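You operate a simulated robot arm through the tools that you are given. There is no shell and no other tool. Be economical: measure what you need, move in short steps, check, and stop when the job is done.

You run a simulated robot arm. Do the job below in one go: nothing can be reset, and whatever is moved stays where it is left.

Task
Brush oil on the middle of the dark board and set the beige mash on the board.
Fine: oil from the wooden holder; stand the brush in the red hole again. A coat counts when it lies all over at full strength: go over it till it gets no stronger.

It is judged by the outcome, as a careful person would: the job done as asked, and still so three seconds after it is handed in. It fails if anything else is knocked over, pushed out of place, dropped, spilled or broken.

Robot
A 7-joint arm with a two-finger parallel gripper, fixed in place. Base frame: the origin is at the foot of the arm, x ahead of it, y to its left, z up; the work surface is at about z = 0. Units: m, degrees, N and s.
With the tool pointing down near the work surface it reaches from about 0.22 to 0.58 m from the base axis. Its first joint turns from -66.0 to 66.0 degrees. Payload 2.5 kg.
The TCP is the grasp point between the finger pads, 0.023 m short of the fingertips. In the tool frame z runs along the fingers and y along their closing line. Largest opening 0.094 m; finger width 0.038, thickness 0.01; the body of the gripper, 0.054 by 0.096 m, starts 0.039 m behind the TCP.
Orientation is told as [roll, pitch, yaw] about the base's x, y, z axes, in that order, counted from this pose: with the fingers straight down and closing along the base's y, the tool's x points along the base's -x, its y along +y and its z along -z.

Tools
- The arm moves only by the tool apply_moves. Its arguments are lists of equal length, an entry for each row: "linear": the shift along the tool's x, y, z in units of 30 mm (1.0 is 30 mm), a list of three; "turn": the turn, a rotation vector about the tool's x, y, z in units of 8 degrees (1.0 is 8 degrees), a list of three; "hand": the opening in per cent of the stroke, from 0 (shut) to 100 (fully open). In form: {"linear": [[tx, ty, tz], ...], "turn": [[wx, wy, wz], ...], "hand": [hand, ...]}. A call has 1 to 8 rows; each row shifts and turns the commanded pose from where the row before left it, along the tool's axes as they then stand. A call with a number of a shift or a turn outside -1 to 1 is refused whole. Rows are played at 5 a second. More than 0.05 m and 8.6 degrees between two rows, or a gripper value outside its range, and nothing of the call is played. Where a pose cannot be reached the arm comes as near as it can. A force on the tool above 40 N (or 10 N above the force at the start of the call, whichever is more), or a blocked arm, ends the call early, and 0.2 s more pass. Each finger travels about 0.108 m/s and halts on what it meets, pressing with about 43 N; the grip force reading is that of the motor and also rises with nothing between the fingers. The clock runs only during rows and for 0.2 s after the last one: add rows that do not move to give the fingers time. It gives the time, the measured TCP pose, the force on the tool (base axes), the opening and the grip force at its end, in the units of the frame above (readings bear some noise), with the torque about the TCP (base axes, N m) and any sound that the robot's microphone picked up.
- Cameras (640 x 400 px; columns grow to the right, rows downward): "scene" is fixed at [0.1253, -0.4052, 0.5483]; the picture's right is [0.88, -0.48, 0.00], its down [-0.20, -0.38, -0.90] and it looks along [0.43, 0.79, -0.43] (base axes); focal length 322 px, centre (320, 200). "wrist" rides on the gripper at [0.087, 0.016, -0.075] in the tool frame; the picture's right is [-0.18, 0.98, 0.00], its down [-0.58, -0.11, -0.81] and it looks along [-0.79, -0.15, 0.59] (tool axes); focal length 243 px, centre (320, 200). There is no depth. A picture from a camera that has moved, and an enlarged one, comes with that camera's place and axes in the base frame and with its lens. The place of the scene camera against the robot may be out by one fixed shift of up to 0.025 m in any direction.
- capture(camera): a new picture of that camera. No time passes.
- inspect(camera, box): a new picture of the part [left, top, right, bottom] of that camera's present view, enlarged. No time passes.
- finish_job(): hands the job in; it is judged then, once.

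Go step by step. Nothing tells you positions but the pictures and the camera data: compare them with the known pose of the tool, close in by small moves and look again before you grip or let go. The budget is 120 turns and 84 pictures, counting those below and the enlarged ones. Unless the task says otherwise, let go and move clear before handing in, and close with one line.

The tools are called after "Call:" as name(argument=value, ...) on one line, values as JSON. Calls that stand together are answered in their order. apply_moves: Moves the arm, as the interface text tells. Its arguments: {"type":"object","properties":{"linear":{"type":"array","items":{"type":"array","items":{"type":"number"}}},"turn":{"type":"array","items":{"type":"array","items":{"type":"number"}}},"hand":{"type":"array","items":{"type":"number"}}},"required":["linear","turn","hand"]} The other tools are called the same way: capture (camera) takes a picture; inspect (camera, box) takes an enlarged picture of a part of a camera's view; finish_job () hands the job in.

At the start:

```text
time: 0.0
tcp_pos: [0.3858, 0.1909, 0.4133]
tool_rot: [0.0, -0.1, 0.0]
force: [-0.5, 0.9, 0.7]
wrist_torque: [0.01, 0.03, -0.04]
gripper_width: 0.0944
grip_force: 0.2
```

scene: 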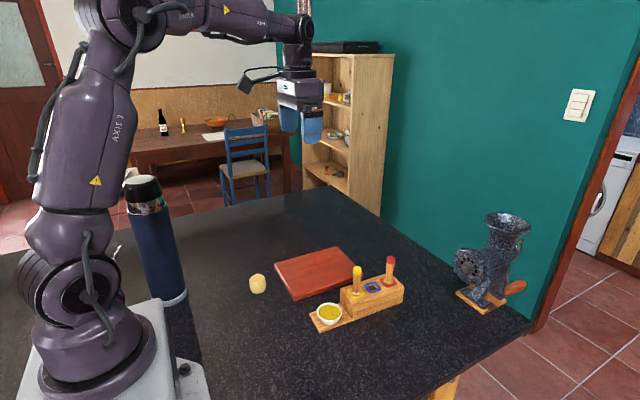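
wrist: 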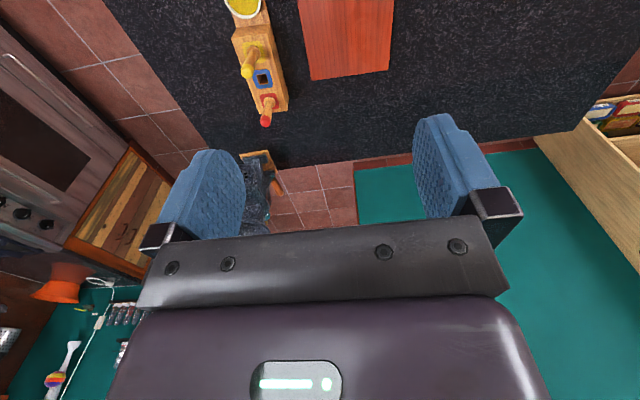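

I see a reddish-brown board, a beige lump to its left, and a wooden holder with an oil bowl, a yellow and a red brush in holes. I'll take enlarged views first.

Call:
inspect(camera="scene", box=[230, 220, 430, 345])

Call:
inspect(camera="wrist", box=[200, 0, 420, 137])

```text
3.20 times, centred on (330, 282) of scene
camera zoom: at [0.1253, -0.4052, 0.5483], right [0.88, -0.48, 0.0], down [-0.2, -0.38, -0.9], along [0.43, 0.79, -0.43], focal length 1030 px, centre (288, -64)
```

zoom: 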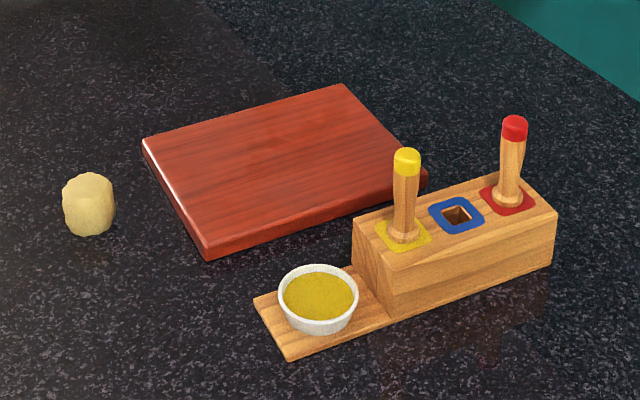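

```text
2.91 times, centred on (310, 68) of wrist
camera zoom: at [0.2981, 0.2063, 0.4884], right [0.18, 0.98, 0.0], down [0.58, -0.11, 0.81], along [0.79, -0.15, -0.59], focal length 706 px, centre (349, 582)
```

zoom: 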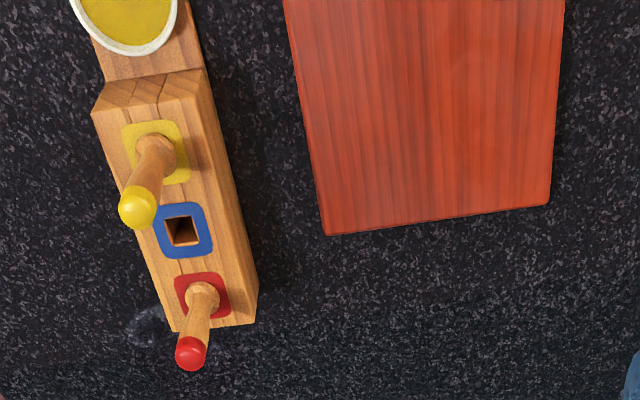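

The board spans roughly x 0.35–0.54, y 0.14–0.29. The red brush is near (0.55, 0.058), with its top at z≈0.105. I'll move nearer and look again to refine this.

Call:
apply_moves(linear=[[-0.1, -0.74, 0.886], [-0.1, -0.74, 0.886], [-0.1, -0.74, 0.886], [-0.1, -0.74, 0.886], [-0.1, -0.74, 0.886], [0, 0, 0]], turn=[[0, 0, 0], [0, 0, 0], [0, 0, 0], [0, 0, 0], [0, 0, 0], [0, 0, 0]], hand=[100, 100, 100, 100, 100, 100])

Call:
capture(camera="wrist")

```text
time: 1.4
tcp_pos: [0.4003, 0.0801, 0.2793]
tool_rot: [0.0, -0.1, -0.1]
force: [0.8, 0.2, 0.0]
wrist_torque: [0.03, 0.03, -0.01]
gripper_width: 0.094
grip_force: 0.0
```

```text
79 pictures are left
camera wrist: at [0.313, 0.0954, 0.3546], right [0.19, 0.98, 0.0], down [0.58, -0.11, 0.81], along [0.79, -0.15, -0.59], focal length 243 px, centre (320, 200)
```

wrist: 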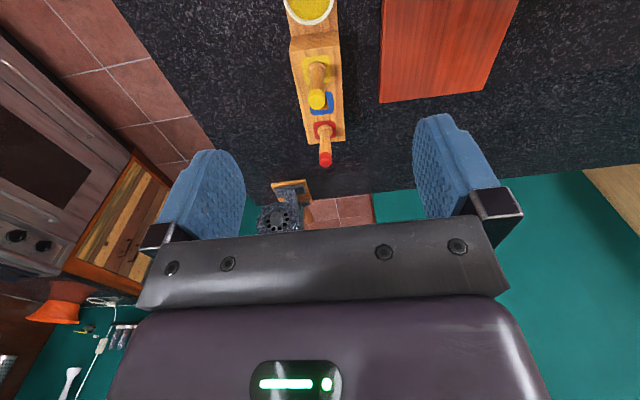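

Call:
inspect(camera="wrist", box=[260, 0, 540, 175])

```text
2.29 times, centred on (400, 88) of wrist
camera zoom: at [0.313, 0.0954, 0.3546], right [0.19, 0.98, 0.0], down [0.58, -0.11, 0.81], along [0.79, -0.15, -0.59], focal length 555 px, centre (137, 457)
```

zoom: 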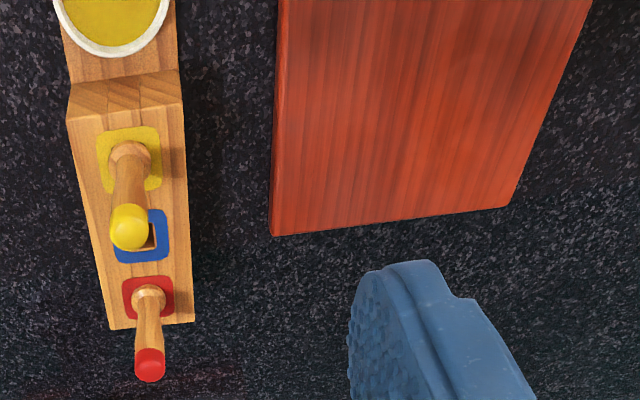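

The red brush stands at about (0.548, 0.059), with its cap near z 0.109. I'll move above it and check before going down.

Call:
apply_moves(linear=[[-0.828, -0.117, 0.444], [-0.828, -0.117, 0.444], [-0.828, -0.117, 0.444], [-0.828, -0.117, 0.444], [-0.828, -0.117, 0.444], [-0.828, -0.117, 0.444], [0, 0, 0]], turn=[[0, 0, 0], [0, 0, 0], [0, 0, 0], [0, 0, 0], [0, 0, 0], [0, 0, 0], [0, 0, 0]], hand=[100, 100, 100, 100, 100, 100, 100])

Call:
capture(camera="wrist")

Call:
capture(camera="scene")

```text
time: 3.0
tcp_pos: [0.5498, 0.059, 0.2017]
tool_rot: [-0.1, -0.1, 0.0]
force: [-0.7, -0.1, 0.7]
wrist_torque: [0.01, 0.01, -0.01]
gripper_width: 0.0941
grip_force: 0.1
```

```text
77 pictures are left
camera wrist: at [0.462, 0.0745, 0.2758], right [0.18, 0.98, 0.0], down [0.58, -0.11, 0.81], along [0.79, -0.15, -0.59], focal length 243 px, centre (320, 200)
```

wrist: 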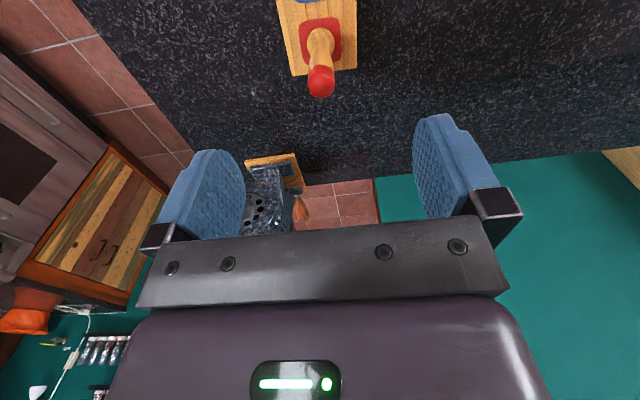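

```text
76 pictures are left
```

scene: 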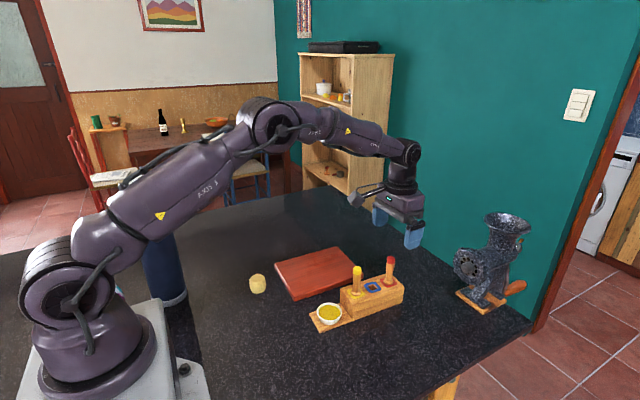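

Brush confirmed at (0.547, 0.059). Descending to grip height.

Call:
apply_moves(linear=[[0.1, 0, 0.78], [0, 0, 0.78], [0, 0, 0.78], [0, 0, 0.78], [0, 0, 0.74], [0, 0, 0]], turn=[[0, 0, 0], [0, 0, 0], [0, 0, 0], [0, 0, 0], [0, 0, 0], [0, 0, 0]], hand=[100, 100, 100, 100, 100, 100])

Call:
capture(camera="wrist")

Call:
inspect(camera="scene", box=[300, 180, 460, 330])

```text
time: 4.4
tcp_pos: [0.5469, 0.0595, 0.084]
tool_rot: [-0.1, -0.2, 0.0]
force: [0.0, 0.1, 0.2]
wrist_torque: [0.02, -0.01, 0.01]
gripper_width: 0.0944
grip_force: 0.0
```

```text
75 pictures are left
camera wrist: at [0.4599, 0.0744, 0.1587], right [0.18, 0.98, 0.0], down [0.58, -0.11, 0.81], along [0.79, -0.15, -0.59], focal length 243 px, centre (320, 200)
```

wrist: 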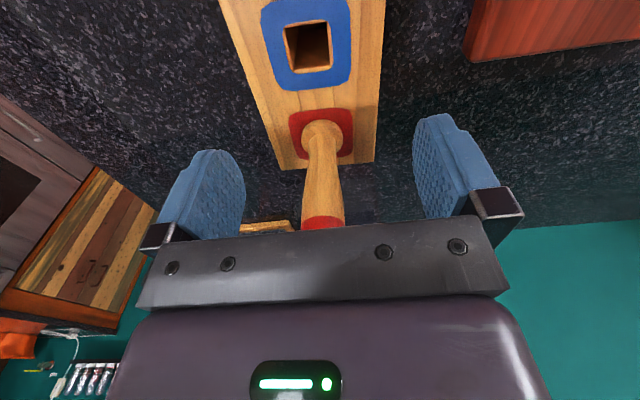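

```text
2.67 times, centred on (380, 255) of scene
camera zoom: at [0.1253, -0.4052, 0.5483], right [0.88, -0.48, 0.0], down [-0.2, -0.38, -0.9], along [0.43, 0.79, -0.43], focal length 858 px, centre (160, 53)
```

zoom: 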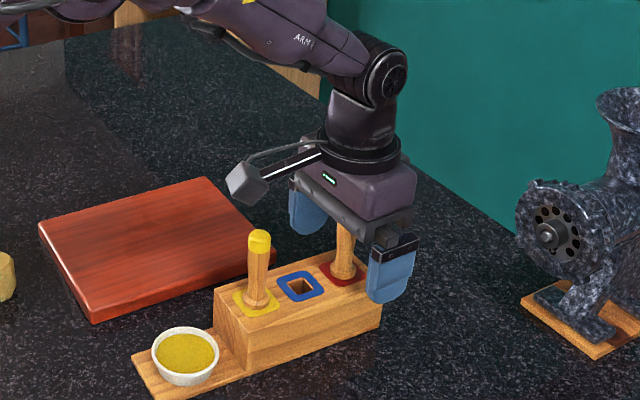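

The brush is centred between the fingers. Closing.

Call:
apply_moves(linear=[[0, 0, 0], [0, 0, 0], [0, 0, 0], [0, 0, 0], [0, 0, 0], [0, 0, 0]], turn=[[0, 0, 0], [0, 0, 0], [0, 0, 0], [0, 0, 0], [0, 0, 0], [0, 0, 0]], hand=[60, 30, 10, 0, 0, 0])

```text
time: 5.8
tcp_pos: [0.5476, 0.0586, 0.084]
tool_rot: [0.0, -0.1, 0.0]
force: [-0.4, -0.4, 0.3]
wrist_torque: [-0.01, -0.02, -0.01]
gripper_width: 0.015
grip_force: 43.6
```

Gripped at 15 mm width. Lifting straight up.

Call:
apply_moves(linear=[[0, 0, -0.3], [0, 0, -0.5], [0, 0, -0.7], [0, 0, -0.7], [0, 0, -0.7], [0, 0, -0.7], [0, 0, 0]], turn=[[0, 0, 0], [0, 0, 0], [0, 0, 0], [0, 0, 0], [0, 0, 0], [0, 0, 0], [0, 0, 0]], hand=[0, 0, 0, 0, 0, 0, 0])

Call:
capture(camera="wrist")

Call:
inspect(camera="scene", box=[300, 180, 460, 330])

```text
time: 7.4
tcp_pos: [0.5471, 0.0582, 0.1932]
tool_rot: [0.1, 0.0, 0.0]
force: [0.9, -0.2, 0.7]
wrist_torque: [0.03, -0.01, 0.01]
gripper_width: 0.015
grip_force: 43.3
```

```text
73 pictures are left
camera wrist: at [0.4591, 0.0747, 0.2684], right [0.18, 0.98, 0.0], down [0.58, -0.11, 0.81], along [0.79, -0.15, -0.59], focal length 243 px, centre (320, 200)
```

wrist: 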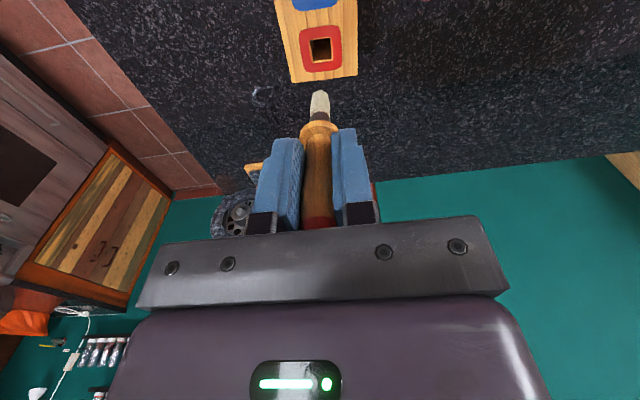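

```text
2.67 times, centred on (380, 255) of scene
camera zoom: at [0.1253, -0.4052, 0.5483], right [0.88, -0.48, 0.0], down [-0.2, -0.38, -0.9], along [0.43, 0.79, -0.43], focal length 858 px, centre (160, 53)
```

zoom: 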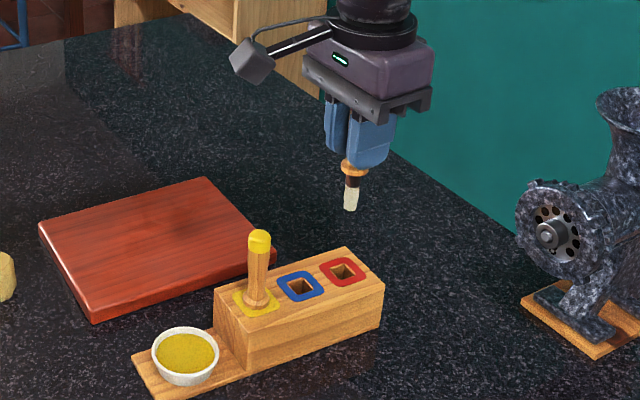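

The bristle tip is about 0.08 below the TCP. Next I'll move back over the bowl side to locate it accurately.

Call:
apply_moves(linear=[[0.8, 0.03, -0.5], [0.82, 0.03, -0.5], [0.82, 0.03, -0.5], [0.82, 0.03, 0], [0.82, 0.03, 0], [0.82, 0.03, 0], [0.82, 0.03, 0], [0.82, 0.03, 0]], turn=[[0, 0, 0], [0, 0, 0], [0, 0, 0], [0, 0, 0], [0, 0, 0], [0, 0, 0], [0, 0, 0], [0, 0, 0]], hand=[0, 0, 0, 0, 0, 0, 0, 0])

Call:
inspect(camera="wrist", box=[220, 0, 540, 200])

Call:
inspect(camera="scene", box=[220, 180, 420, 345])

```text
time: 9.2
tcp_pos: [0.35, 0.0672, 0.2383]
tool_rot: [0.1, -0.2, 0.0]
force: [-0.5, 0.4, -1.0]
wrist_torque: [0.0, 0.02, 0.02]
gripper_width: 0.0151
grip_force: 43.1
```

```text
2.00 times, centred on (380, 100) of wrist
camera zoom: at [0.2622, 0.0826, 0.3124], right [0.18, 0.98, 0.0], down [0.58, -0.11, 0.81], along [0.79, -0.15, -0.59], focal length 485 px, centre (200, 400)
```

zoom: 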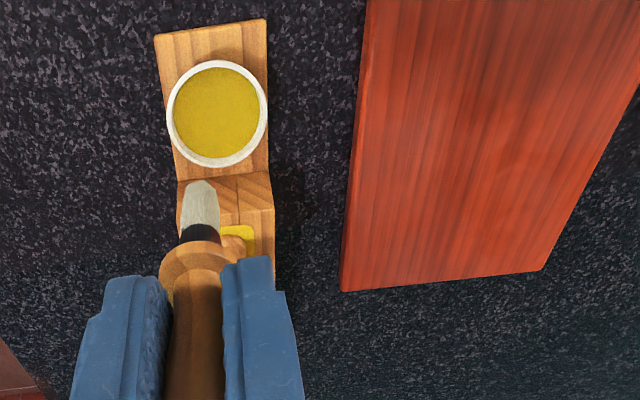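

```text
2.42 times, centred on (320, 262) of scene
camera zoom: at [0.1253, -0.4052, 0.5483], right [0.88, -0.48, 0.0], down [-0.2, -0.38, -0.9], along [0.43, 0.79, -0.43], focal length 780 px, centre (320, 48)
```

zoom: 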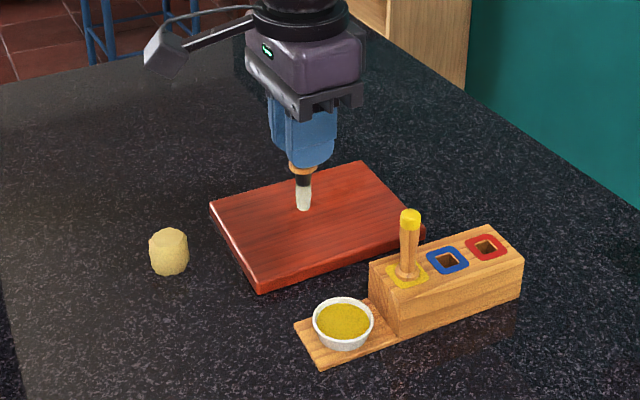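

The bowl is centred at about (0.382, 0.069), rim diameter about 55 mm and rim z≈0.03. I'll move above it and check.

Call:
apply_moves(linear=[[-0.535, 0.03, 0.8], [-0.535, 0.03, 0.8], [0, 0, 0.8], [0, 0, 0.5], [0, 0, 0]], turn=[[0, 0, 0], [0, 0, 0], [0, 0, 0], [0, 0, 0], [0, 0, 0]], hand=[0, 0, 0, 0, 0])

Call:
inspect(camera="wrist", box=[220, 0, 540, 200])

Call:
inspect(camera="scene", box=[270, 250, 390, 345])

```text
time: 10.4
tcp_pos: [0.3825, 0.068, 0.15]
tool_rot: [-0.1, 0.0, 0.0]
force: [0.4, -0.6, -0.2]
wrist_torque: [-0.02, -0.01, -0.01]
gripper_width: 0.0152
grip_force: 43.0
```

```text
2.00 times, centred on (380, 100) of wrist
camera zoom: at [0.2953, 0.0836, 0.2256], right [0.18, 0.98, 0.0], down [0.58, -0.11, 0.81], along [0.79, -0.15, -0.59], focal length 485 px, centre (200, 400)
```

zoom: 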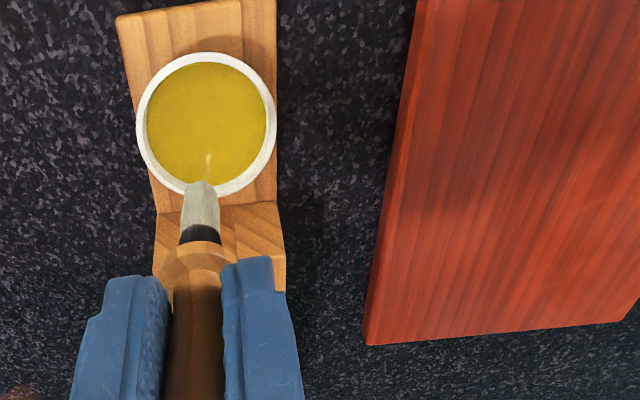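

```text
4.21 times, centred on (330, 298) of scene
camera zoom: at [0.1253, -0.4052, 0.5483], right [0.88, -0.48, 0.0], down [-0.2, -0.38, -0.9], along [0.43, 0.79, -0.43], focal length 1355 px, centre (278, -210)
```

zoom: 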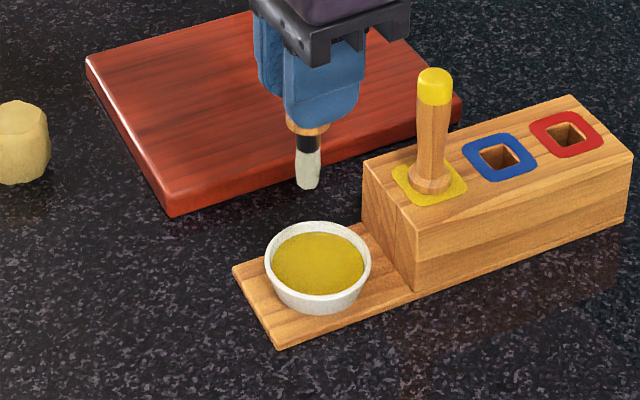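

The bowl centre is confirmed at (0.382, 0.0695). Lowering the brush into the oil in small steps.

Call:
apply_moves(linear=[[0, 0.04, 0.6], [0, 0, 0.5], [0, 0, 0.3], [0, 0, 0.2], [0, 0, 0]], turn=[[0, 0, 0], [0, 0, 0], [0, 0, 0], [0, 0, 0], [0, 0, 0]], hand=[0, 0, 0, 0, 0])

Call:
inspect(camera="scene", box=[270, 250, 390, 345])

```text
time: 11.6
tcp_pos: [0.3836, 0.0699, 0.104]
tool_rot: [0.0, -0.1, 0.0]
force: [0.0, -0.5, 0.6]
wrist_torque: [0.02, 0.02, -0.02]
gripper_width: 0.015
grip_force: 42.8
```

```text
4.21 times, centred on (330, 298) of scene
camera zoom: at [0.1253, -0.4052, 0.5483], right [0.88, -0.48, 0.0], down [-0.2, -0.38, -0.9], along [0.43, 0.79, -0.43], focal length 1355 px, centre (278, -210)
```

zoom: 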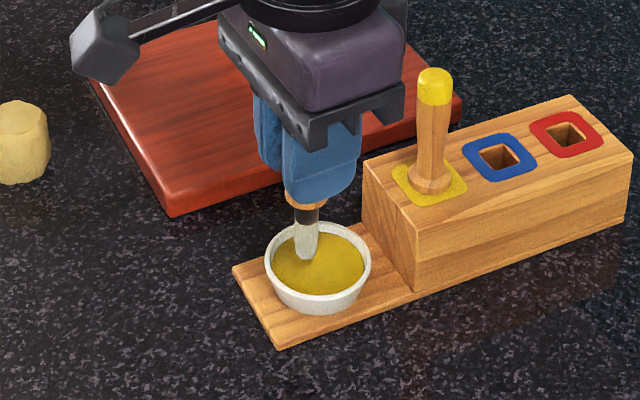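

The tip is at about the oil surface. I'll go down a few more millimetres, soak briefly and look.

Call:
apply_moves(linear=[[0, 0, 0.1], [0, 0, 0.1], [0, 0, 0.0], [0, 0, 0]], turn=[[0, 0, 0], [0, 0, 0], [0, 0, 0], [0, 0, 0]], hand=[0, 0, 0, 0])

Call:
inspect(camera="scene", box=[290, 270, 370, 335])

```text
time: 12.6
tcp_pos: [0.3829, 0.0703, 0.0978]
tool_rot: [0.1, -0.1, 0.1]
force: [-0.4, 0.1, -0.8]
wrist_torque: [-0.03, -0.02, 0.03]
gripper_width: 0.0153
grip_force: 43.0
```

```text
6.15 times, centred on (330, 302) of scene
camera zoom: at [0.1253, -0.4052, 0.5483], right [0.88, -0.48, 0.0], down [-0.2, -0.38, -0.9], along [0.43, 0.79, -0.43], focal length 1980 px, centre (258, -431)
```

zoom: 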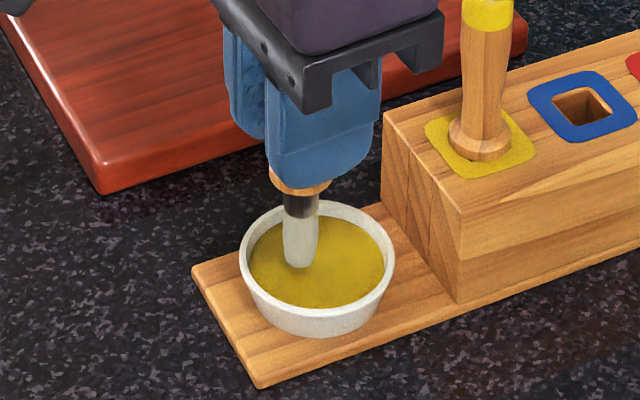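

I'm not yet sure it is dipped, so I'll lower a bit more while watching the force.

Call:
apply_moves(linear=[[0, 0, 0.1], [0, 0, 0.1], [0, 0, 0.0], [0, 0, 0]], turn=[[0, 0, 0], [0, 0, 0], [0, 0, 0], [0, 0, 0]], hand=[0, 0, 0, 0])

Call:
inspect(camera="scene", box=[290, 270, 370, 335])

```text
time: 13.6
tcp_pos: [0.383, 0.0702, 0.0914]
tool_rot: [0.0, -0.1, 0.0]
force: [-1.6, 0.2, 4.4]
wrist_torque: [-0.05, 0.14, -0.01]
gripper_width: 0.0151
grip_force: 43.2
```

```text
6.15 times, centred on (330, 302) of scene
camera zoom: at [0.1253, -0.4052, 0.5483], right [0.88, -0.48, 0.0], down [-0.2, -0.38, -0.9], along [0.43, 0.79, -0.43], focal length 1980 px, centre (258, -431)
```

zoom: 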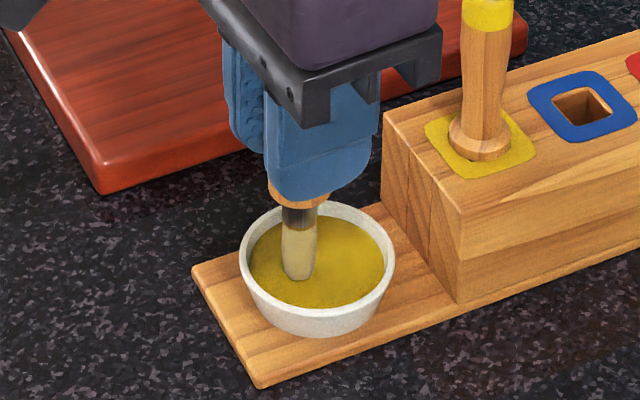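

Contact at about 4 N and the bristles are tinting with oil. I'll hold a moment, then lift slowly and look.

Call:
apply_moves(linear=[[0, 0, 0], [0, 0, 0], [0, 0, 0], [0, 0, -0.2], [0, 0, -0.3], [0, 0, -0.7], [0, 0, -0.8], [0, 0, 0]], turn=[[0, 0, 0], [0, 0, 0], [0, 0, 0], [0, 0, 0], [0, 0, 0], [0, 0, 0], [0, 0, 0], [0, 0, 0]], hand=[0, 0, 0, 0, 0, 0, 0, 0])

Call:
inspect(camera="scene", box=[290, 240, 370, 335])

Call:
inspect(camera="wrist", box=[240, 0, 560, 200])

```text
time: 15.4
tcp_pos: [0.3829, 0.0687, 0.1509]
tool_rot: [0.1, -0.1, 0.1]
force: [-0.4, -0.4, -0.1]
wrist_torque: [0.02, 0.01, -0.02]
gripper_width: 0.0152
grip_force: 42.8
```

```text
4.21 times, centred on (330, 288) of scene
camera zoom: at [0.1253, -0.4052, 0.5483], right [0.88, -0.48, 0.0], down [-0.2, -0.38, -0.9], along [0.43, 0.79, -0.43], focal length 1355 px, centre (278, -168)
```

zoom: 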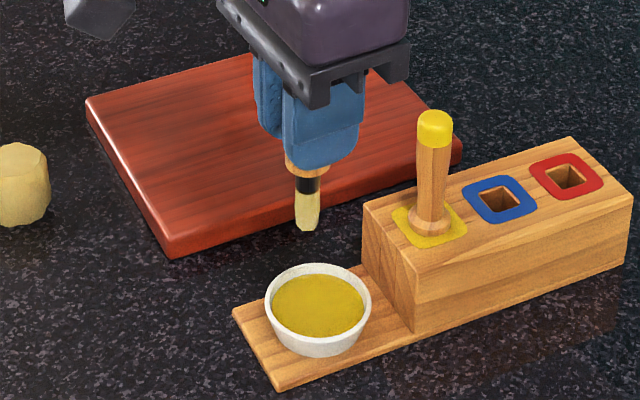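

```text
2.00 times, centred on (400, 100) of wrist
camera zoom: at [0.2955, 0.0842, 0.2254], right [0.18, 0.98, 0.0], down [0.58, -0.11, 0.81], along [0.79, -0.15, -0.59], focal length 485 px, centre (160, 400)
```

zoom: 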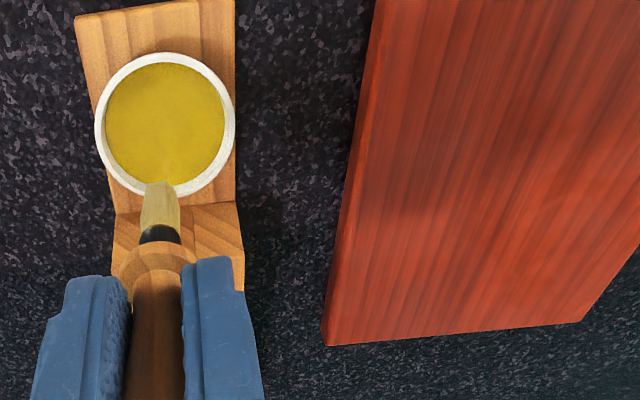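

The brush is loaded. The board's centre is about (0.438, 0.215) and its top z≈0.02. I'll carry the brush over the board.

Call:
apply_moves(linear=[[0, 0, -0.5], [-0.14, 0.81, 0], [-0.14, 0.81, 0], [-0.14, 0.81, 0], [-0.14, 0.81, 0], [-0.14, 0.81, 0], [-0.14, 0.3, 0.3], [0, 0, 0]], turn=[[0, 0, 0], [0, 0, 0], [0, 0, 0], [0, 0, 0], [0, 0, 0], [0, 0, 0], [0, 0, 0], [0, 0, 0]], hand=[0, 0, 0, 0, 0, 0, 0, 0])

Call:
capture(camera="wrist")

Call:
inspect(camera="scene", box=[240, 220, 420, 335])

```text
time: 17.2
tcp_pos: [0.4086, 0.2002, 0.1568]
tool_rot: [0.1, -0.1, 0.0]
force: [0.0, 0.1, -0.5]
wrist_torque: [0.01, 0.0, 0.01]
gripper_width: 0.0149
grip_force: 43.0
```

```text
62 pictures are left
camera wrist: at [0.3211, 0.2158, 0.2321], right [0.18, 0.98, 0.0], down [0.58, -0.11, 0.81], along [0.79, -0.15, -0.59], focal length 243 px, centre (320, 200)
```

wrist: 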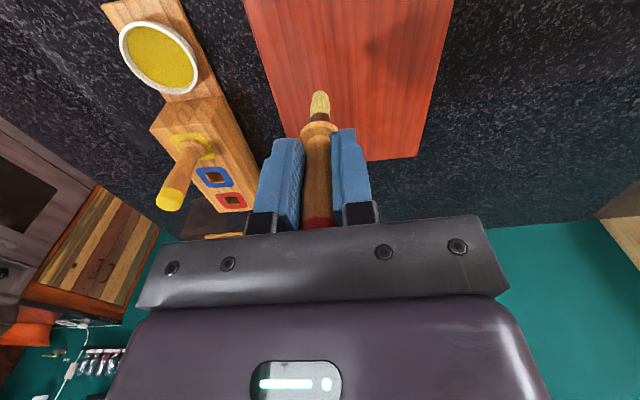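

```text
3.48 times, centred on (330, 278) of scene
camera zoom: at [0.1253, -0.4052, 0.5483], right [0.88, -0.48, 0.0], down [-0.2, -0.38, -0.9], along [0.43, 0.79, -0.43], focal length 1119 px, centre (285, -70)
```

zoom: 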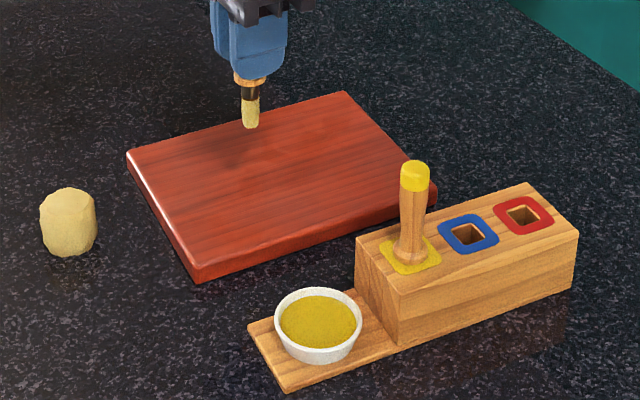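

I'll descend onto the board gradually to find contact.

Call:
apply_moves(linear=[[0, 0, 0.7], [0, 0, 0.6], [0, 0, 0.3], [0, 0, 0.1], [0, 0, 0]], turn=[[0, 0, 0], [0, 0, 0], [0, 0, 0], [0, 0, 0], [0, 0, 0]], hand=[0, 0, 0, 0, 0])

Call:
inspect(camera="scene", box=[260, 220, 380, 315])

```text
time: 18.4
tcp_pos: [0.4085, 0.1991, 0.1055]
tool_rot: [0.0, 0.0, 0.0]
force: [-0.7, 0.7, -0.4]
wrist_torque: [0.02, 0.01, 0.05]
gripper_width: 0.0146
grip_force: 42.9
```

```text
4.21 times, centred on (320, 268) of scene
camera zoom: at [0.1253, -0.4052, 0.5483], right [0.88, -0.48, 0.0], down [-0.2, -0.38, -0.9], along [0.43, 0.79, -0.43], focal length 1355 px, centre (320, -84)
```

zoom: 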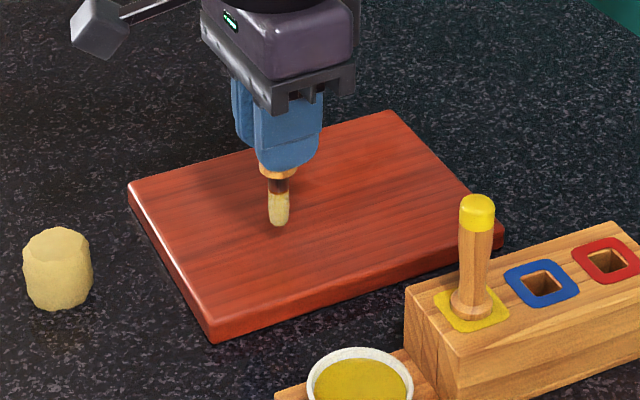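

Still just above the board. Lowering in 2 mm steps.

Call:
apply_moves(linear=[[0, 0, 0.07], [0, 0, 0.07], [0, 0, 0]], turn=[[0, 0, 0], [0, 0, 0], [0, 0, 0]], hand=[0, 0, 0])

```text
time: 19.2
tcp_pos: [0.4083, 0.2001, 0.1025]
tool_rot: [0.0, 0.0, 0.0]
force: [0.0, -0.5, -0.1]
wrist_torque: [0.0, 0.01, 0.0]
gripper_width: 0.0149
grip_force: 43.4
```

Call:
apply_moves(linear=[[0, 0, 0.07], [0, 0, 0.07], [0, 0, 0]], turn=[[0, 0, 0], [0, 0, 0], [0, 0, 0]], hand=[0, 0, 0])

```text
time: 20.0
tcp_pos: [0.4073, 0.1999, 0.098]
tool_rot: [0.1, -0.1, -0.1]
force: [-0.2, 0.7, 0.2]
wrist_torque: [0.01, 0.0, -0.02]
gripper_width: 0.0151
grip_force: 43.2
```

No contact force yet at TCP z 0.098. Going 2–4 mm further.

Call:
apply_moves(linear=[[0, 0, 0.07], [0, 0, 0]], turn=[[0, 0, 0], [0, 0, 0]], hand=[0, 0])

Call:
inspect(camera="scene", box=[280, 230, 360, 290])

```text
time: 20.6
tcp_pos: [0.4086, 0.2004, 0.0952]
tool_rot: [-0.1, -0.2, 0.0]
force: [0.0, -0.3, -0.6]
wrist_torque: [0.01, 0.0, -0.02]
gripper_width: 0.0152
grip_force: 43.4
```

```text
6.67 times, centred on (320, 260) of scene
camera zoom: at [0.1253, -0.4052, 0.5483], right [0.88, -0.48, 0.0], down [-0.2, -0.38, -0.9], along [0.43, 0.79, -0.43], focal length 2145 px, centre (320, -200)
```

zoom: 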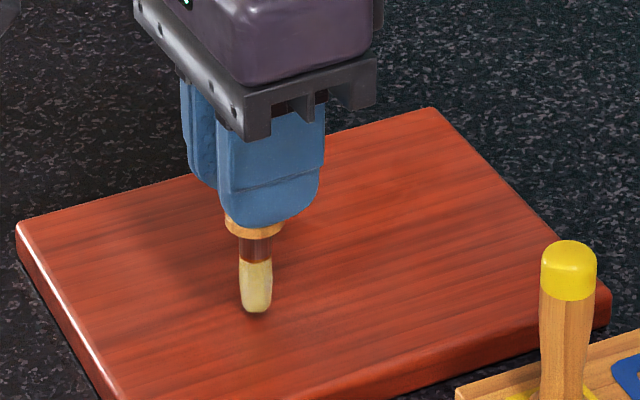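

Call:
apply_moves(linear=[[0, 0, 0.07], [0, 0, 0]], turn=[[0, 0, 0], [0, 0, 0]], hand=[0, 0])

```text
time: 21.2
tcp_pos: [0.408, 0.1992, 0.0944]
tool_rot: [0.0, 0.1, 0.0]
force: [0.3, 0.4, -1.0]
wrist_torque: [0.0, 0.03, -0.02]
gripper_width: 0.0151
grip_force: 43.5
```

Call:
apply_moves(linear=[[0, 0, 0.07], [0, 0, 0]], turn=[[0, 0, 0], [0, 0, 0]], hand=[0, 0])

```text
time: 21.8
tcp_pos: [0.4075, 0.1994, 0.0909]
tool_rot: [-0.1, -0.1, 0.1]
force: [0.4, -0.4, 0.0]
wrist_torque: [0.01, 0.01, 0.02]
gripper_width: 0.0152
grip_force: 42.9
```

Call:
apply_moves(linear=[[0, 0, 0.07], [0, 0, 0]], turn=[[0, 0, 0], [0, 0, 0]], hand=[0, 0])

Call:
inspect(camera="scene", box=[280, 230, 360, 290])

```text
time: 22.4
tcp_pos: [0.4077, 0.2002, 0.0912]
tool_rot: [0.1, -0.2, 0.0]
force: [-6.9, -1.3, 24.8]
wrist_torque: [-0.13, 0.5, -0.01]
gripper_width: 0.0151
grip_force: 43.3
```

```text
6.67 times, centred on (320, 260) of scene
camera zoom: at [0.1252, -0.4052, 0.5483], right [0.88, -0.48, 0.0], down [-0.2, -0.38, -0.9], along [0.43, 0.79, -0.43], focal length 2145 px, centre (320, -200)
```

zoom: 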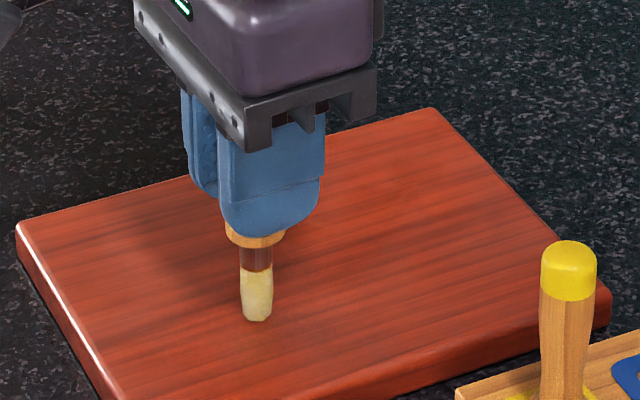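

Contact made, but a bit stiff (25 N). I'll ease off a little.

Call:
apply_moves(linear=[[0, 0, -0.04], [0, 0, 0]], turn=[[0, 0, 0], [0, 0, 0]], hand=[0, 0])

```text
time: 23.0
tcp_pos: [0.4087, 0.2, 0.0901]
tool_rot: [0.1, -0.3, -0.1]
force: [1.5, 1.2, 14.0]
wrist_torque: [0.07, -0.13, 0.02]
gripper_width: 0.0154
grip_force: 43.1
```

Call:
apply_moves(linear=[[0, 0, -0.035], [-0.4, 0, 0], [-0.4, 0, 0], [-0.4, 0, 0], [-0.4, 0, 0], [-0.4, 0, 0], [0, 0, 0]], turn=[[0, 0, 0], [0, 0, 0], [0, 0, 0], [0, 0, 0], [0, 0, 0], [0, 0, 0], [0, 0, 0]], hand=[0, 0, 0, 0, 0, 0, 0])

Call:
inspect(camera="scene", box=[260, 230, 380, 310])

```text
time: 24.6
tcp_pos: [0.469, 0.1981, 0.0909]
tool_rot: [0.0, 0.0, 0.0]
force: [0.0, 0.5, -0.3]
wrist_torque: [-0.03, 0.03, -0.04]
gripper_width: 0.0154
grip_force: 43.0
```

```text
5.00 times, centred on (320, 270) of scene
camera zoom: at [0.1253, -0.4052, 0.5483], right [0.88, -0.48, 0.0], down [-0.2, -0.38, -0.9], along [0.43, 0.79, -0.43], focal length 1609 px, centre (320, -150)
```

zoom: 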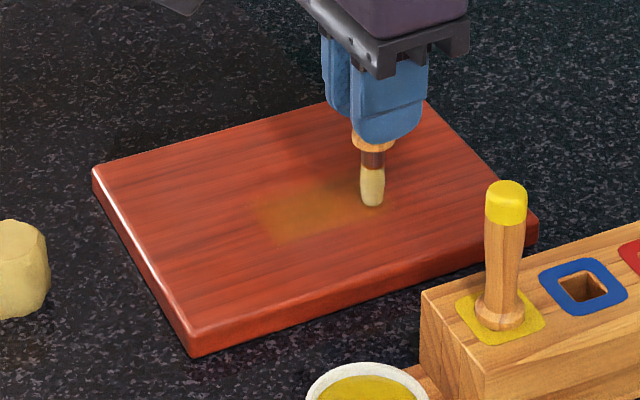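

The stroke left a visible oil patch, and the board didn't shift. I'll lift the brush a little to see the patch clearly.

Call:
apply_moves(linear=[[0, 0, -0.8], [-0.5, 0, -0.8], [0, 0, 0]], turn=[[0, 0, 0], [0, 0, 0], [0, 0, 0]], hand=[0, 0, 0])

Call:
inspect(camera="scene", box=[272, 230, 368, 290])

```text
time: 25.4
tcp_pos: [0.4825, 0.1991, 0.1403]
tool_rot: [0.1, -0.1, -0.1]
force: [0.2, 0.1, 0.0]
wrist_torque: [0.01, 0.01, -0.08]
gripper_width: 0.0151
grip_force: 43.2
```

```text
6.67 times, centred on (320, 260) of scene
camera zoom: at [0.1253, -0.4052, 0.5483], right [0.88, -0.48, 0.0], down [-0.2, -0.38, -0.9], along [0.43, 0.79, -0.43], focal length 2145 px, centre (320, -200)
```

zoom: 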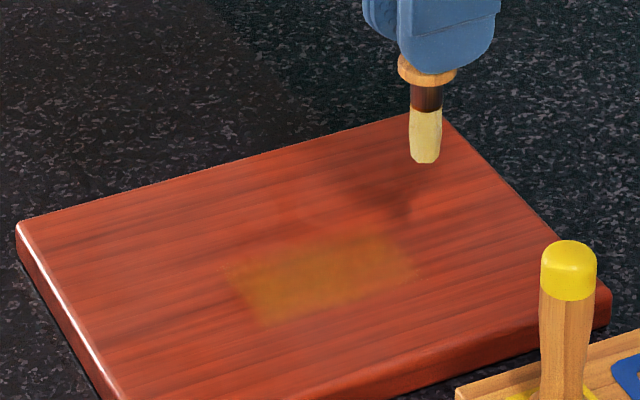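

The patch seems centred near the board's middle at about (0.445, 0.21). I'll brush overlapping lines across the middle, starting at y≈0.245.

Call:
apply_moves(linear=[[0.17, 0.8, 0], [0, 0.75, 0], [0, 0, 0.8], [0, 0, 0.815], [0, 0, 0]], turn=[[0, 0, 0], [0, 0, 0], [0, 0, 0], [0, 0, 0], [0, 0, 0]], hand=[0, 0, 0, 0, 0])

```text
time: 26.6
tcp_pos: [0.4794, 0.2453, 0.0917]
tool_rot: [0.1, -0.2, -0.1]
force: [-0.9, 0.3, -0.6]
wrist_torque: [0.02, 0.03, 0.01]
gripper_width: 0.0151
grip_force: 43.2
```

Call:
apply_moves(linear=[[0, 0, 0.04], [0.44, 0, 0], [0.44, 0, 0], [0.44, 0, 0], [0.44, 0, 0], [0.44, 0, 0], [0, 0, 0]], turn=[[0, 0, 0], [0, 0, 0], [0, 0, 0], [0, 0, 0], [0, 0, 0], [0, 0, 0], [0, 0, 0]], hand=[0, 0, 0, 0, 0, 0, 0])

Call:
inspect(camera="scene", box=[272, 230, 368, 290])

```text
time: 28.2
tcp_pos: [0.412, 0.2472, 0.0922]
tool_rot: [0.1, -0.2, 0.0]
force: [3.1, -0.3, 7.3]
wrist_torque: [0.04, -0.3, 0.0]
gripper_width: 0.015
grip_force: 43.0
```

```text
6.67 times, centred on (320, 260) of scene
camera zoom: at [0.1253, -0.4052, 0.5483], right [0.88, -0.48, 0.0], down [-0.2, -0.38, -0.9], along [0.43, 0.79, -0.43], focal length 2145 px, centre (320, -200)
```

zoom: 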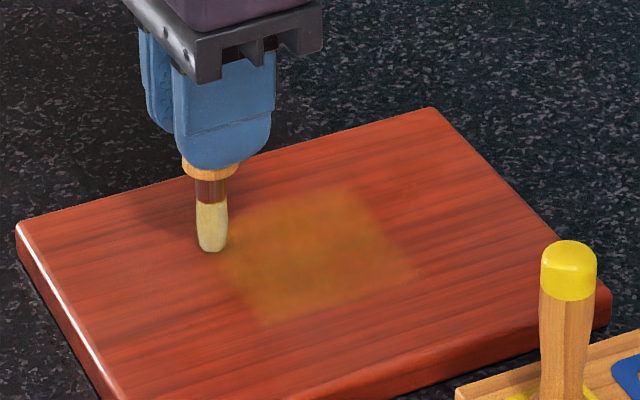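

The oil fills a square zone in the middle. I'll continue with parallel strokes.

Call:
apply_moves(linear=[[0, -0.35, 0], [-0.45, 0, 0.005], [-0.45, 0, 0.005], [-0.45, 0, 0.005], [-0.45, 0, 0.005], [-0.45, 0, 0.005], [0, -0.35, 0]], turn=[[0, 0, 0], [0, 0, 0], [0, 0, 0], [0, 0, 0], [0, 0, 0], [0, 0, 0], [0, 0, 0]], hand=[0, 0, 0, 0, 0, 0, 0])

Call:
apply_moves(linear=[[0.45, 0, -0.003], [0.45, 0, -0.003], [0.45, 0, -0.003], [0.45, 0, -0.003], [0.45, 0, -0.003], [0, -0.35, 0]], turn=[[0, 0, 0], [0, 0, 0], [0, 0, 0], [0, 0, 0], [0, 0, 0], [0, 0, 0]], hand=[0, 0, 0, 0, 0, 0])

Call:
inspect(camera="scene", box=[272, 230, 368, 290])

```text
time: 29.8
tcp_pos: [0.4809, 0.2266, 0.0917]
tool_rot: [0.2, -0.4, 0.0]
force: [0.5, 5.6, 12.7]
wrist_torque: [0.4, -0.11, 0.03]
gripper_width: 0.0151
grip_force: 42.9
```

```text
time: 31.2
tcp_pos: [0.4109, 0.2165, 0.0897]
tool_rot: [0.3, -0.1, 0.1]
force: [-2.1, 7.3, 15.9]
wrist_torque: [0.5, 0.06, 0.03]
gripper_width: 0.0154
grip_force: 42.8
```

```text
6.67 times, centred on (320, 260) of scene
camera zoom: at [0.1252, -0.4052, 0.5482], right [0.88, -0.48, 0.0], down [-0.2, -0.38, -0.9], along [0.43, 0.79, -0.43], focal length 2145 px, centre (320, -200)
```

zoom: 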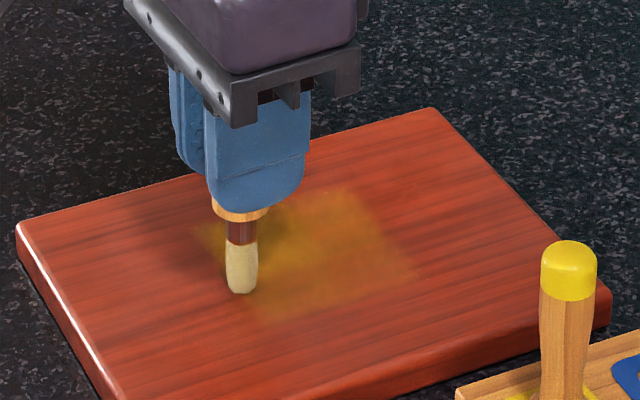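

The coat is building, but the force is a bit high and the brush is paling. I'll ease off, finish two more lines, then re-dip.

Call:
apply_moves(linear=[[0, 0, -0.03], [-0.45, 0, 0.003], [-0.45, 0, 0.003], [-0.45, 0, 0.003], [-0.45, 0, 0.003], [-0.45, 0, 0.003], [0, -0.35, 0]], turn=[[0, 0, 0], [0, 0, 0], [0, 0, 0], [0, 0, 0], [0, 0, 0], [0, 0, 0], [0, 0, 0]], hand=[0, 0, 0, 0, 0, 0, 0])

Call:
apply_moves(linear=[[0.45, 0, -0.003], [0.45, 0, -0.003], [0.45, 0, -0.003], [0.45, 0, -0.003], [0.45, 0, -0.003], [0, -0.35, 0]], turn=[[0, 0, 0], [0, 0, 0], [0, 0, 0], [0, 0, 0], [0, 0, 0], [0, 0, 0]], hand=[0, 0, 0, 0, 0, 0])

Call:
apply_moves(linear=[[-0.45, 0, 0.003], [-0.45, 0, 0.003], [-0.45, 0, 0.003], [-0.45, 0, 0.003], [-0.45, 0, 0.003], [0, 0, 0], [0, 0, -0.8], [-0.3, 0, -0.8]], turn=[[0, 0, 0], [0, 0, 0], [0, 0, 0], [0, 0, 0], [0, 0, 0], [0, 0, 0], [0, 0, 0], [0, 0, 0]], hand=[0, 0, 0, 0, 0, 0, 0, 0])

Call:
inspect(camera="scene", box=[272, 230, 368, 290])

```text
time: 32.8
tcp_pos: [0.4801, 0.2043, 0.0902]
tool_rot: [0.1, -0.1, 0.0]
force: [1.2, 2.9, 6.5]
wrist_torque: [0.17, -0.08, 0.01]
gripper_width: 0.0151
grip_force: 43.2
```

```text
time: 34.2
tcp_pos: [0.4112, 0.1945, 0.0911]
tool_rot: [0.1, -0.1, 0.0]
force: [-1.3, 1.8, 2.1]
wrist_torque: [0.1, 0.01, 0.02]
gripper_width: 0.0152
grip_force: 43.0
```

```text
time: 36.0
tcp_pos: [0.4883, 0.1928, 0.138]
tool_rot: [0.0, -0.1, -0.1]
force: [-0.6, 0.2, -0.1]
wrist_torque: [-0.02, -0.02, -0.03]
gripper_width: 0.0153
grip_force: 42.7
```

```text
6.67 times, centred on (320, 260) of scene
camera zoom: at [0.1253, -0.4052, 0.5483], right [0.88, -0.48, 0.0], down [-0.2, -0.38, -0.9], along [0.43, 0.79, -0.43], focal length 2145 px, centre (320, -200)
```

zoom: 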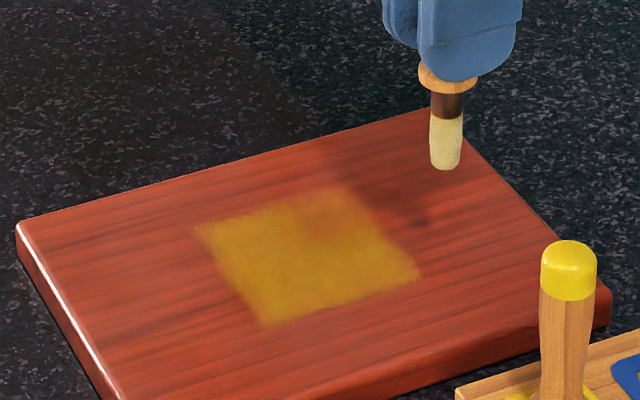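

A well-defined square of oil lies in the middle, not yet saturated. I'll re-dip the brush.

Call:
apply_moves(linear=[[0.9, -0.3, -0.9], [0.9, -0.7, 0], [0.9, -0.7, 0], [0.8, -0.8, 0], [0, -0.8, 0], [0, -0.8, 0], [0, 0, 0]], turn=[[0, 0, 0], [0, 0, 0], [0, 0, 0], [0, 0, 0], [0, 0, 0], [0, 0, 0], [0, 0, 0]], hand=[0, 0, 0, 0, 0, 0, 0])

Call:
inspect(camera="wrist", box=[240, 0, 560, 200])

```text
time: 37.6
tcp_pos: [0.3836, 0.0694, 0.1663]
tool_rot: [0.0, -0.3, 0.1]
force: [-0.8, -0.5, 0.2]
wrist_torque: [0.0, -0.01, 0.0]
gripper_width: 0.0152
grip_force: 43.0
```

```text
2.00 times, centred on (400, 100) of wrist
camera zoom: at [0.2954, 0.0852, 0.2402], right [0.18, 0.98, 0.0], down [0.58, -0.11, 0.81], along [0.79, -0.15, -0.59], focal length 485 px, centre (160, 400)
```

zoom: 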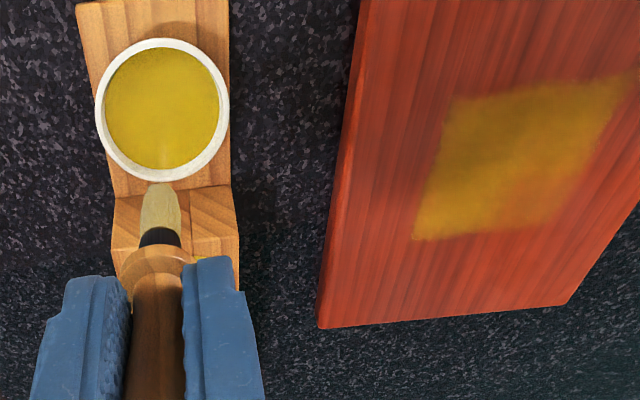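

Call:
apply_moves(linear=[[0, 0, 0.8], [0, 0, 0.8], [0, 0, 0.6], [0, 0, 0.2], [0, 0, 0], [0, 0, 0], [0, 0, 0]], turn=[[0, 0, 0], [0, 0, 0], [0, 0, 0], [0, 0, 0], [0, 0, 0], [0, 0, 0], [0, 0, 0]], hand=[0, 0, 0, 0, 0, 0, 0])

```text
time: 39.2
tcp_pos: [0.3839, 0.0703, 0.0932]
tool_rot: [0.0, -0.1, 0.1]
force: [0.0, 0.0, -0.1]
wrist_torque: [-0.02, 0.0, 0.01]
gripper_width: 0.015
grip_force: 43.4
```

Call:
apply_moves(linear=[[0, 0, 0.05], [0, 0, 0], [0, 0, 0], [0, 0, -0.25], [0, 0, -0.6], [0, 0, -0.8], [0, 0, -0.8], [0, 0, 0]], turn=[[0, 0, 0], [0, 0, 0], [0, 0, 0], [0, 0, 0], [0, 0, 0], [0, 0, 0], [0, 0, 0], [0, 0, 0]], hand=[0, 0, 0, 0, 0, 0, 0, 0])

Call:
inspect(camera="wrist", box=[240, 0, 560, 200])

```text
time: 41.0
tcp_pos: [0.3827, 0.0694, 0.1669]
tool_rot: [0.0, -0.2, 0.0]
force: [-0.5, 0.3, -0.5]
wrist_torque: [-0.01, -0.06, 0.01]
gripper_width: 0.0151
grip_force: 42.6
```

```text
2.00 times, centred on (400, 100) of wrist
camera zoom: at [0.2956, 0.0862, 0.2406], right [0.18, 0.98, 0.0], down [0.58, -0.11, 0.81], along [0.79, -0.15, -0.59], focal length 485 px, centre (160, 400)
```

zoom: 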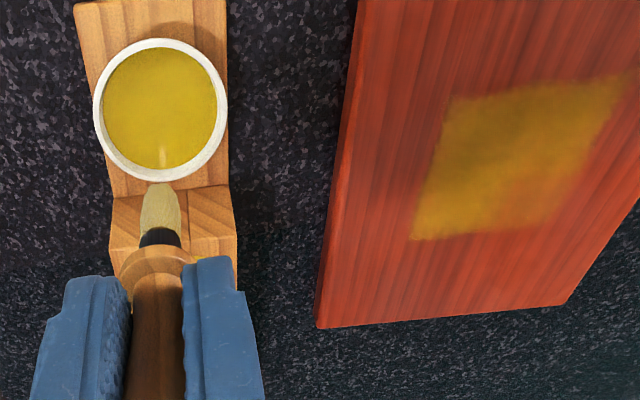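

Loaded. Going back to the far-left corner of the zone for a second coat.

Call:
apply_moves(linear=[[-0.42, 0.775, 0], [-0.42, 0.775, 0], [-0.42, 0.775, 0], [-0.42, 0.775, 0], [-0.42, 0.775, 0], [-0.42, 0.775, 0], [-0.42, 0.775, 0], [-0.42, 0.775, 0]], turn=[[0, 0, 0], [0, 0, 0], [0, 0, 0], [0, 0, 0], [0, 0, 0], [0, 0, 0], [0, 0, 0], [0, 0, 0]], hand=[0, 0, 0, 0, 0, 0, 0, 0])

Call:
apply_moves(linear=[[0, 0, 0.8], [0, 0, 0.8], [0, 0, 0.7], [0, 0, 0.12], [0, 0, 0.05], [0, 0, 0]], turn=[[0, 0, 0], [0, 0, 0], [0, 0, 0], [0, 0, 0], [0, 0, 0], [0, 0, 0]], hand=[0, 0, 0, 0, 0, 0])

```text
time: 42.8
tcp_pos: [0.4852, 0.2562, 0.1651]
tool_rot: [0.0, -0.2, 0.0]
force: [0.4, 1.3, -1.0]
wrist_torque: [0.01, 0.04, 0.02]
gripper_width: 0.015
grip_force: 43.0
```

```text
time: 44.2
tcp_pos: [0.4838, 0.2568, 0.0919]
tool_rot: [0.1, -0.1, 0.1]
force: [0.2, 0.0, -0.5]
wrist_torque: [0.0, -0.01, -0.02]
gripper_width: 0.0152
grip_force: 43.2
```

Call:
apply_moves(linear=[[0, 0, 0.06], [0, 0, 0]], turn=[[0, 0, 0], [0, 0, 0]], hand=[0, 0])

```text
time: 44.8
tcp_pos: [0.4839, 0.2572, 0.0911]
tool_rot: [0.1, -0.2, -0.1]
force: [-2.8, -0.7, 6.5]
wrist_torque: [-0.08, 0.15, -0.03]
gripper_width: 0.0149
grip_force: 42.8
```

Good light contact (6.5 N). Running the strokes.

Call:
apply_moves(linear=[[0.52, 0, 0], [0.52, 0, 0], [0.52, 0, 0], [0.52, 0, 0], [0.52, 0, 0], [0, -0.35, 0]], turn=[[0, 0, 0], [0, 0, 0], [0, 0, 0], [0, 0, 0], [0, 0, 0], [0, 0, 0]], hand=[0, 0, 0, 0, 0, 0])

Call:
apply_moves(linear=[[-0.52, 0, 0], [-0.52, 0, 0], [-0.52, 0, 0], [-0.52, 0, 0], [-0.52, 0, 0], [0, -0.35, 0]], turn=[[0, 0, 0], [0, 0, 0], [0, 0, 0], [0, 0, 0], [0, 0, 0], [0, 0, 0]], hand=[0, 0, 0, 0, 0, 0])

Call:
inspect(camera="scene", box=[272, 230, 368, 290])

```text
time: 46.2
tcp_pos: [0.4054, 0.2478, 0.0902]
tool_rot: [0.3, -0.1, 0.0]
force: [-0.2, 6.9, 15.6]
wrist_torque: [0.48, 0.03, 0.02]
gripper_width: 0.0153
grip_force: 42.9
```

```text
time: 47.6
tcp_pos: [0.4859, 0.2352, 0.089]
tool_rot: [0.2, -0.4, 0.0]
force: [2.1, 5.8, 11.9]
wrist_torque: [0.38, -0.15, 0.02]
gripper_width: 0.0154
grip_force: 42.7
```

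```text
6.67 times, centred on (320, 260) of scene
camera zoom: at [0.1253, -0.4052, 0.5483], right [0.88, -0.48, 0.0], down [-0.2, -0.38, -0.9], along [0.43, 0.79, -0.43], focal length 2145 px, centre (320, -200)
```

zoom: 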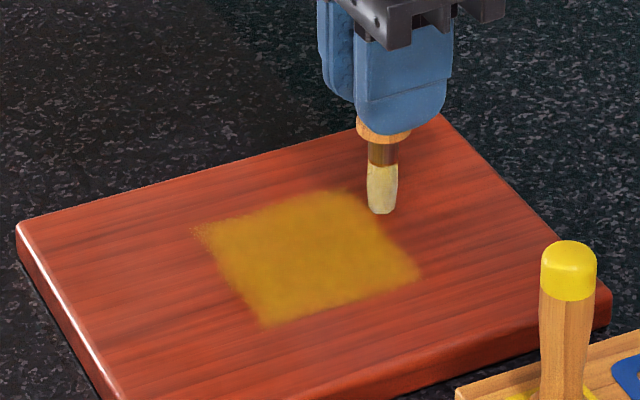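

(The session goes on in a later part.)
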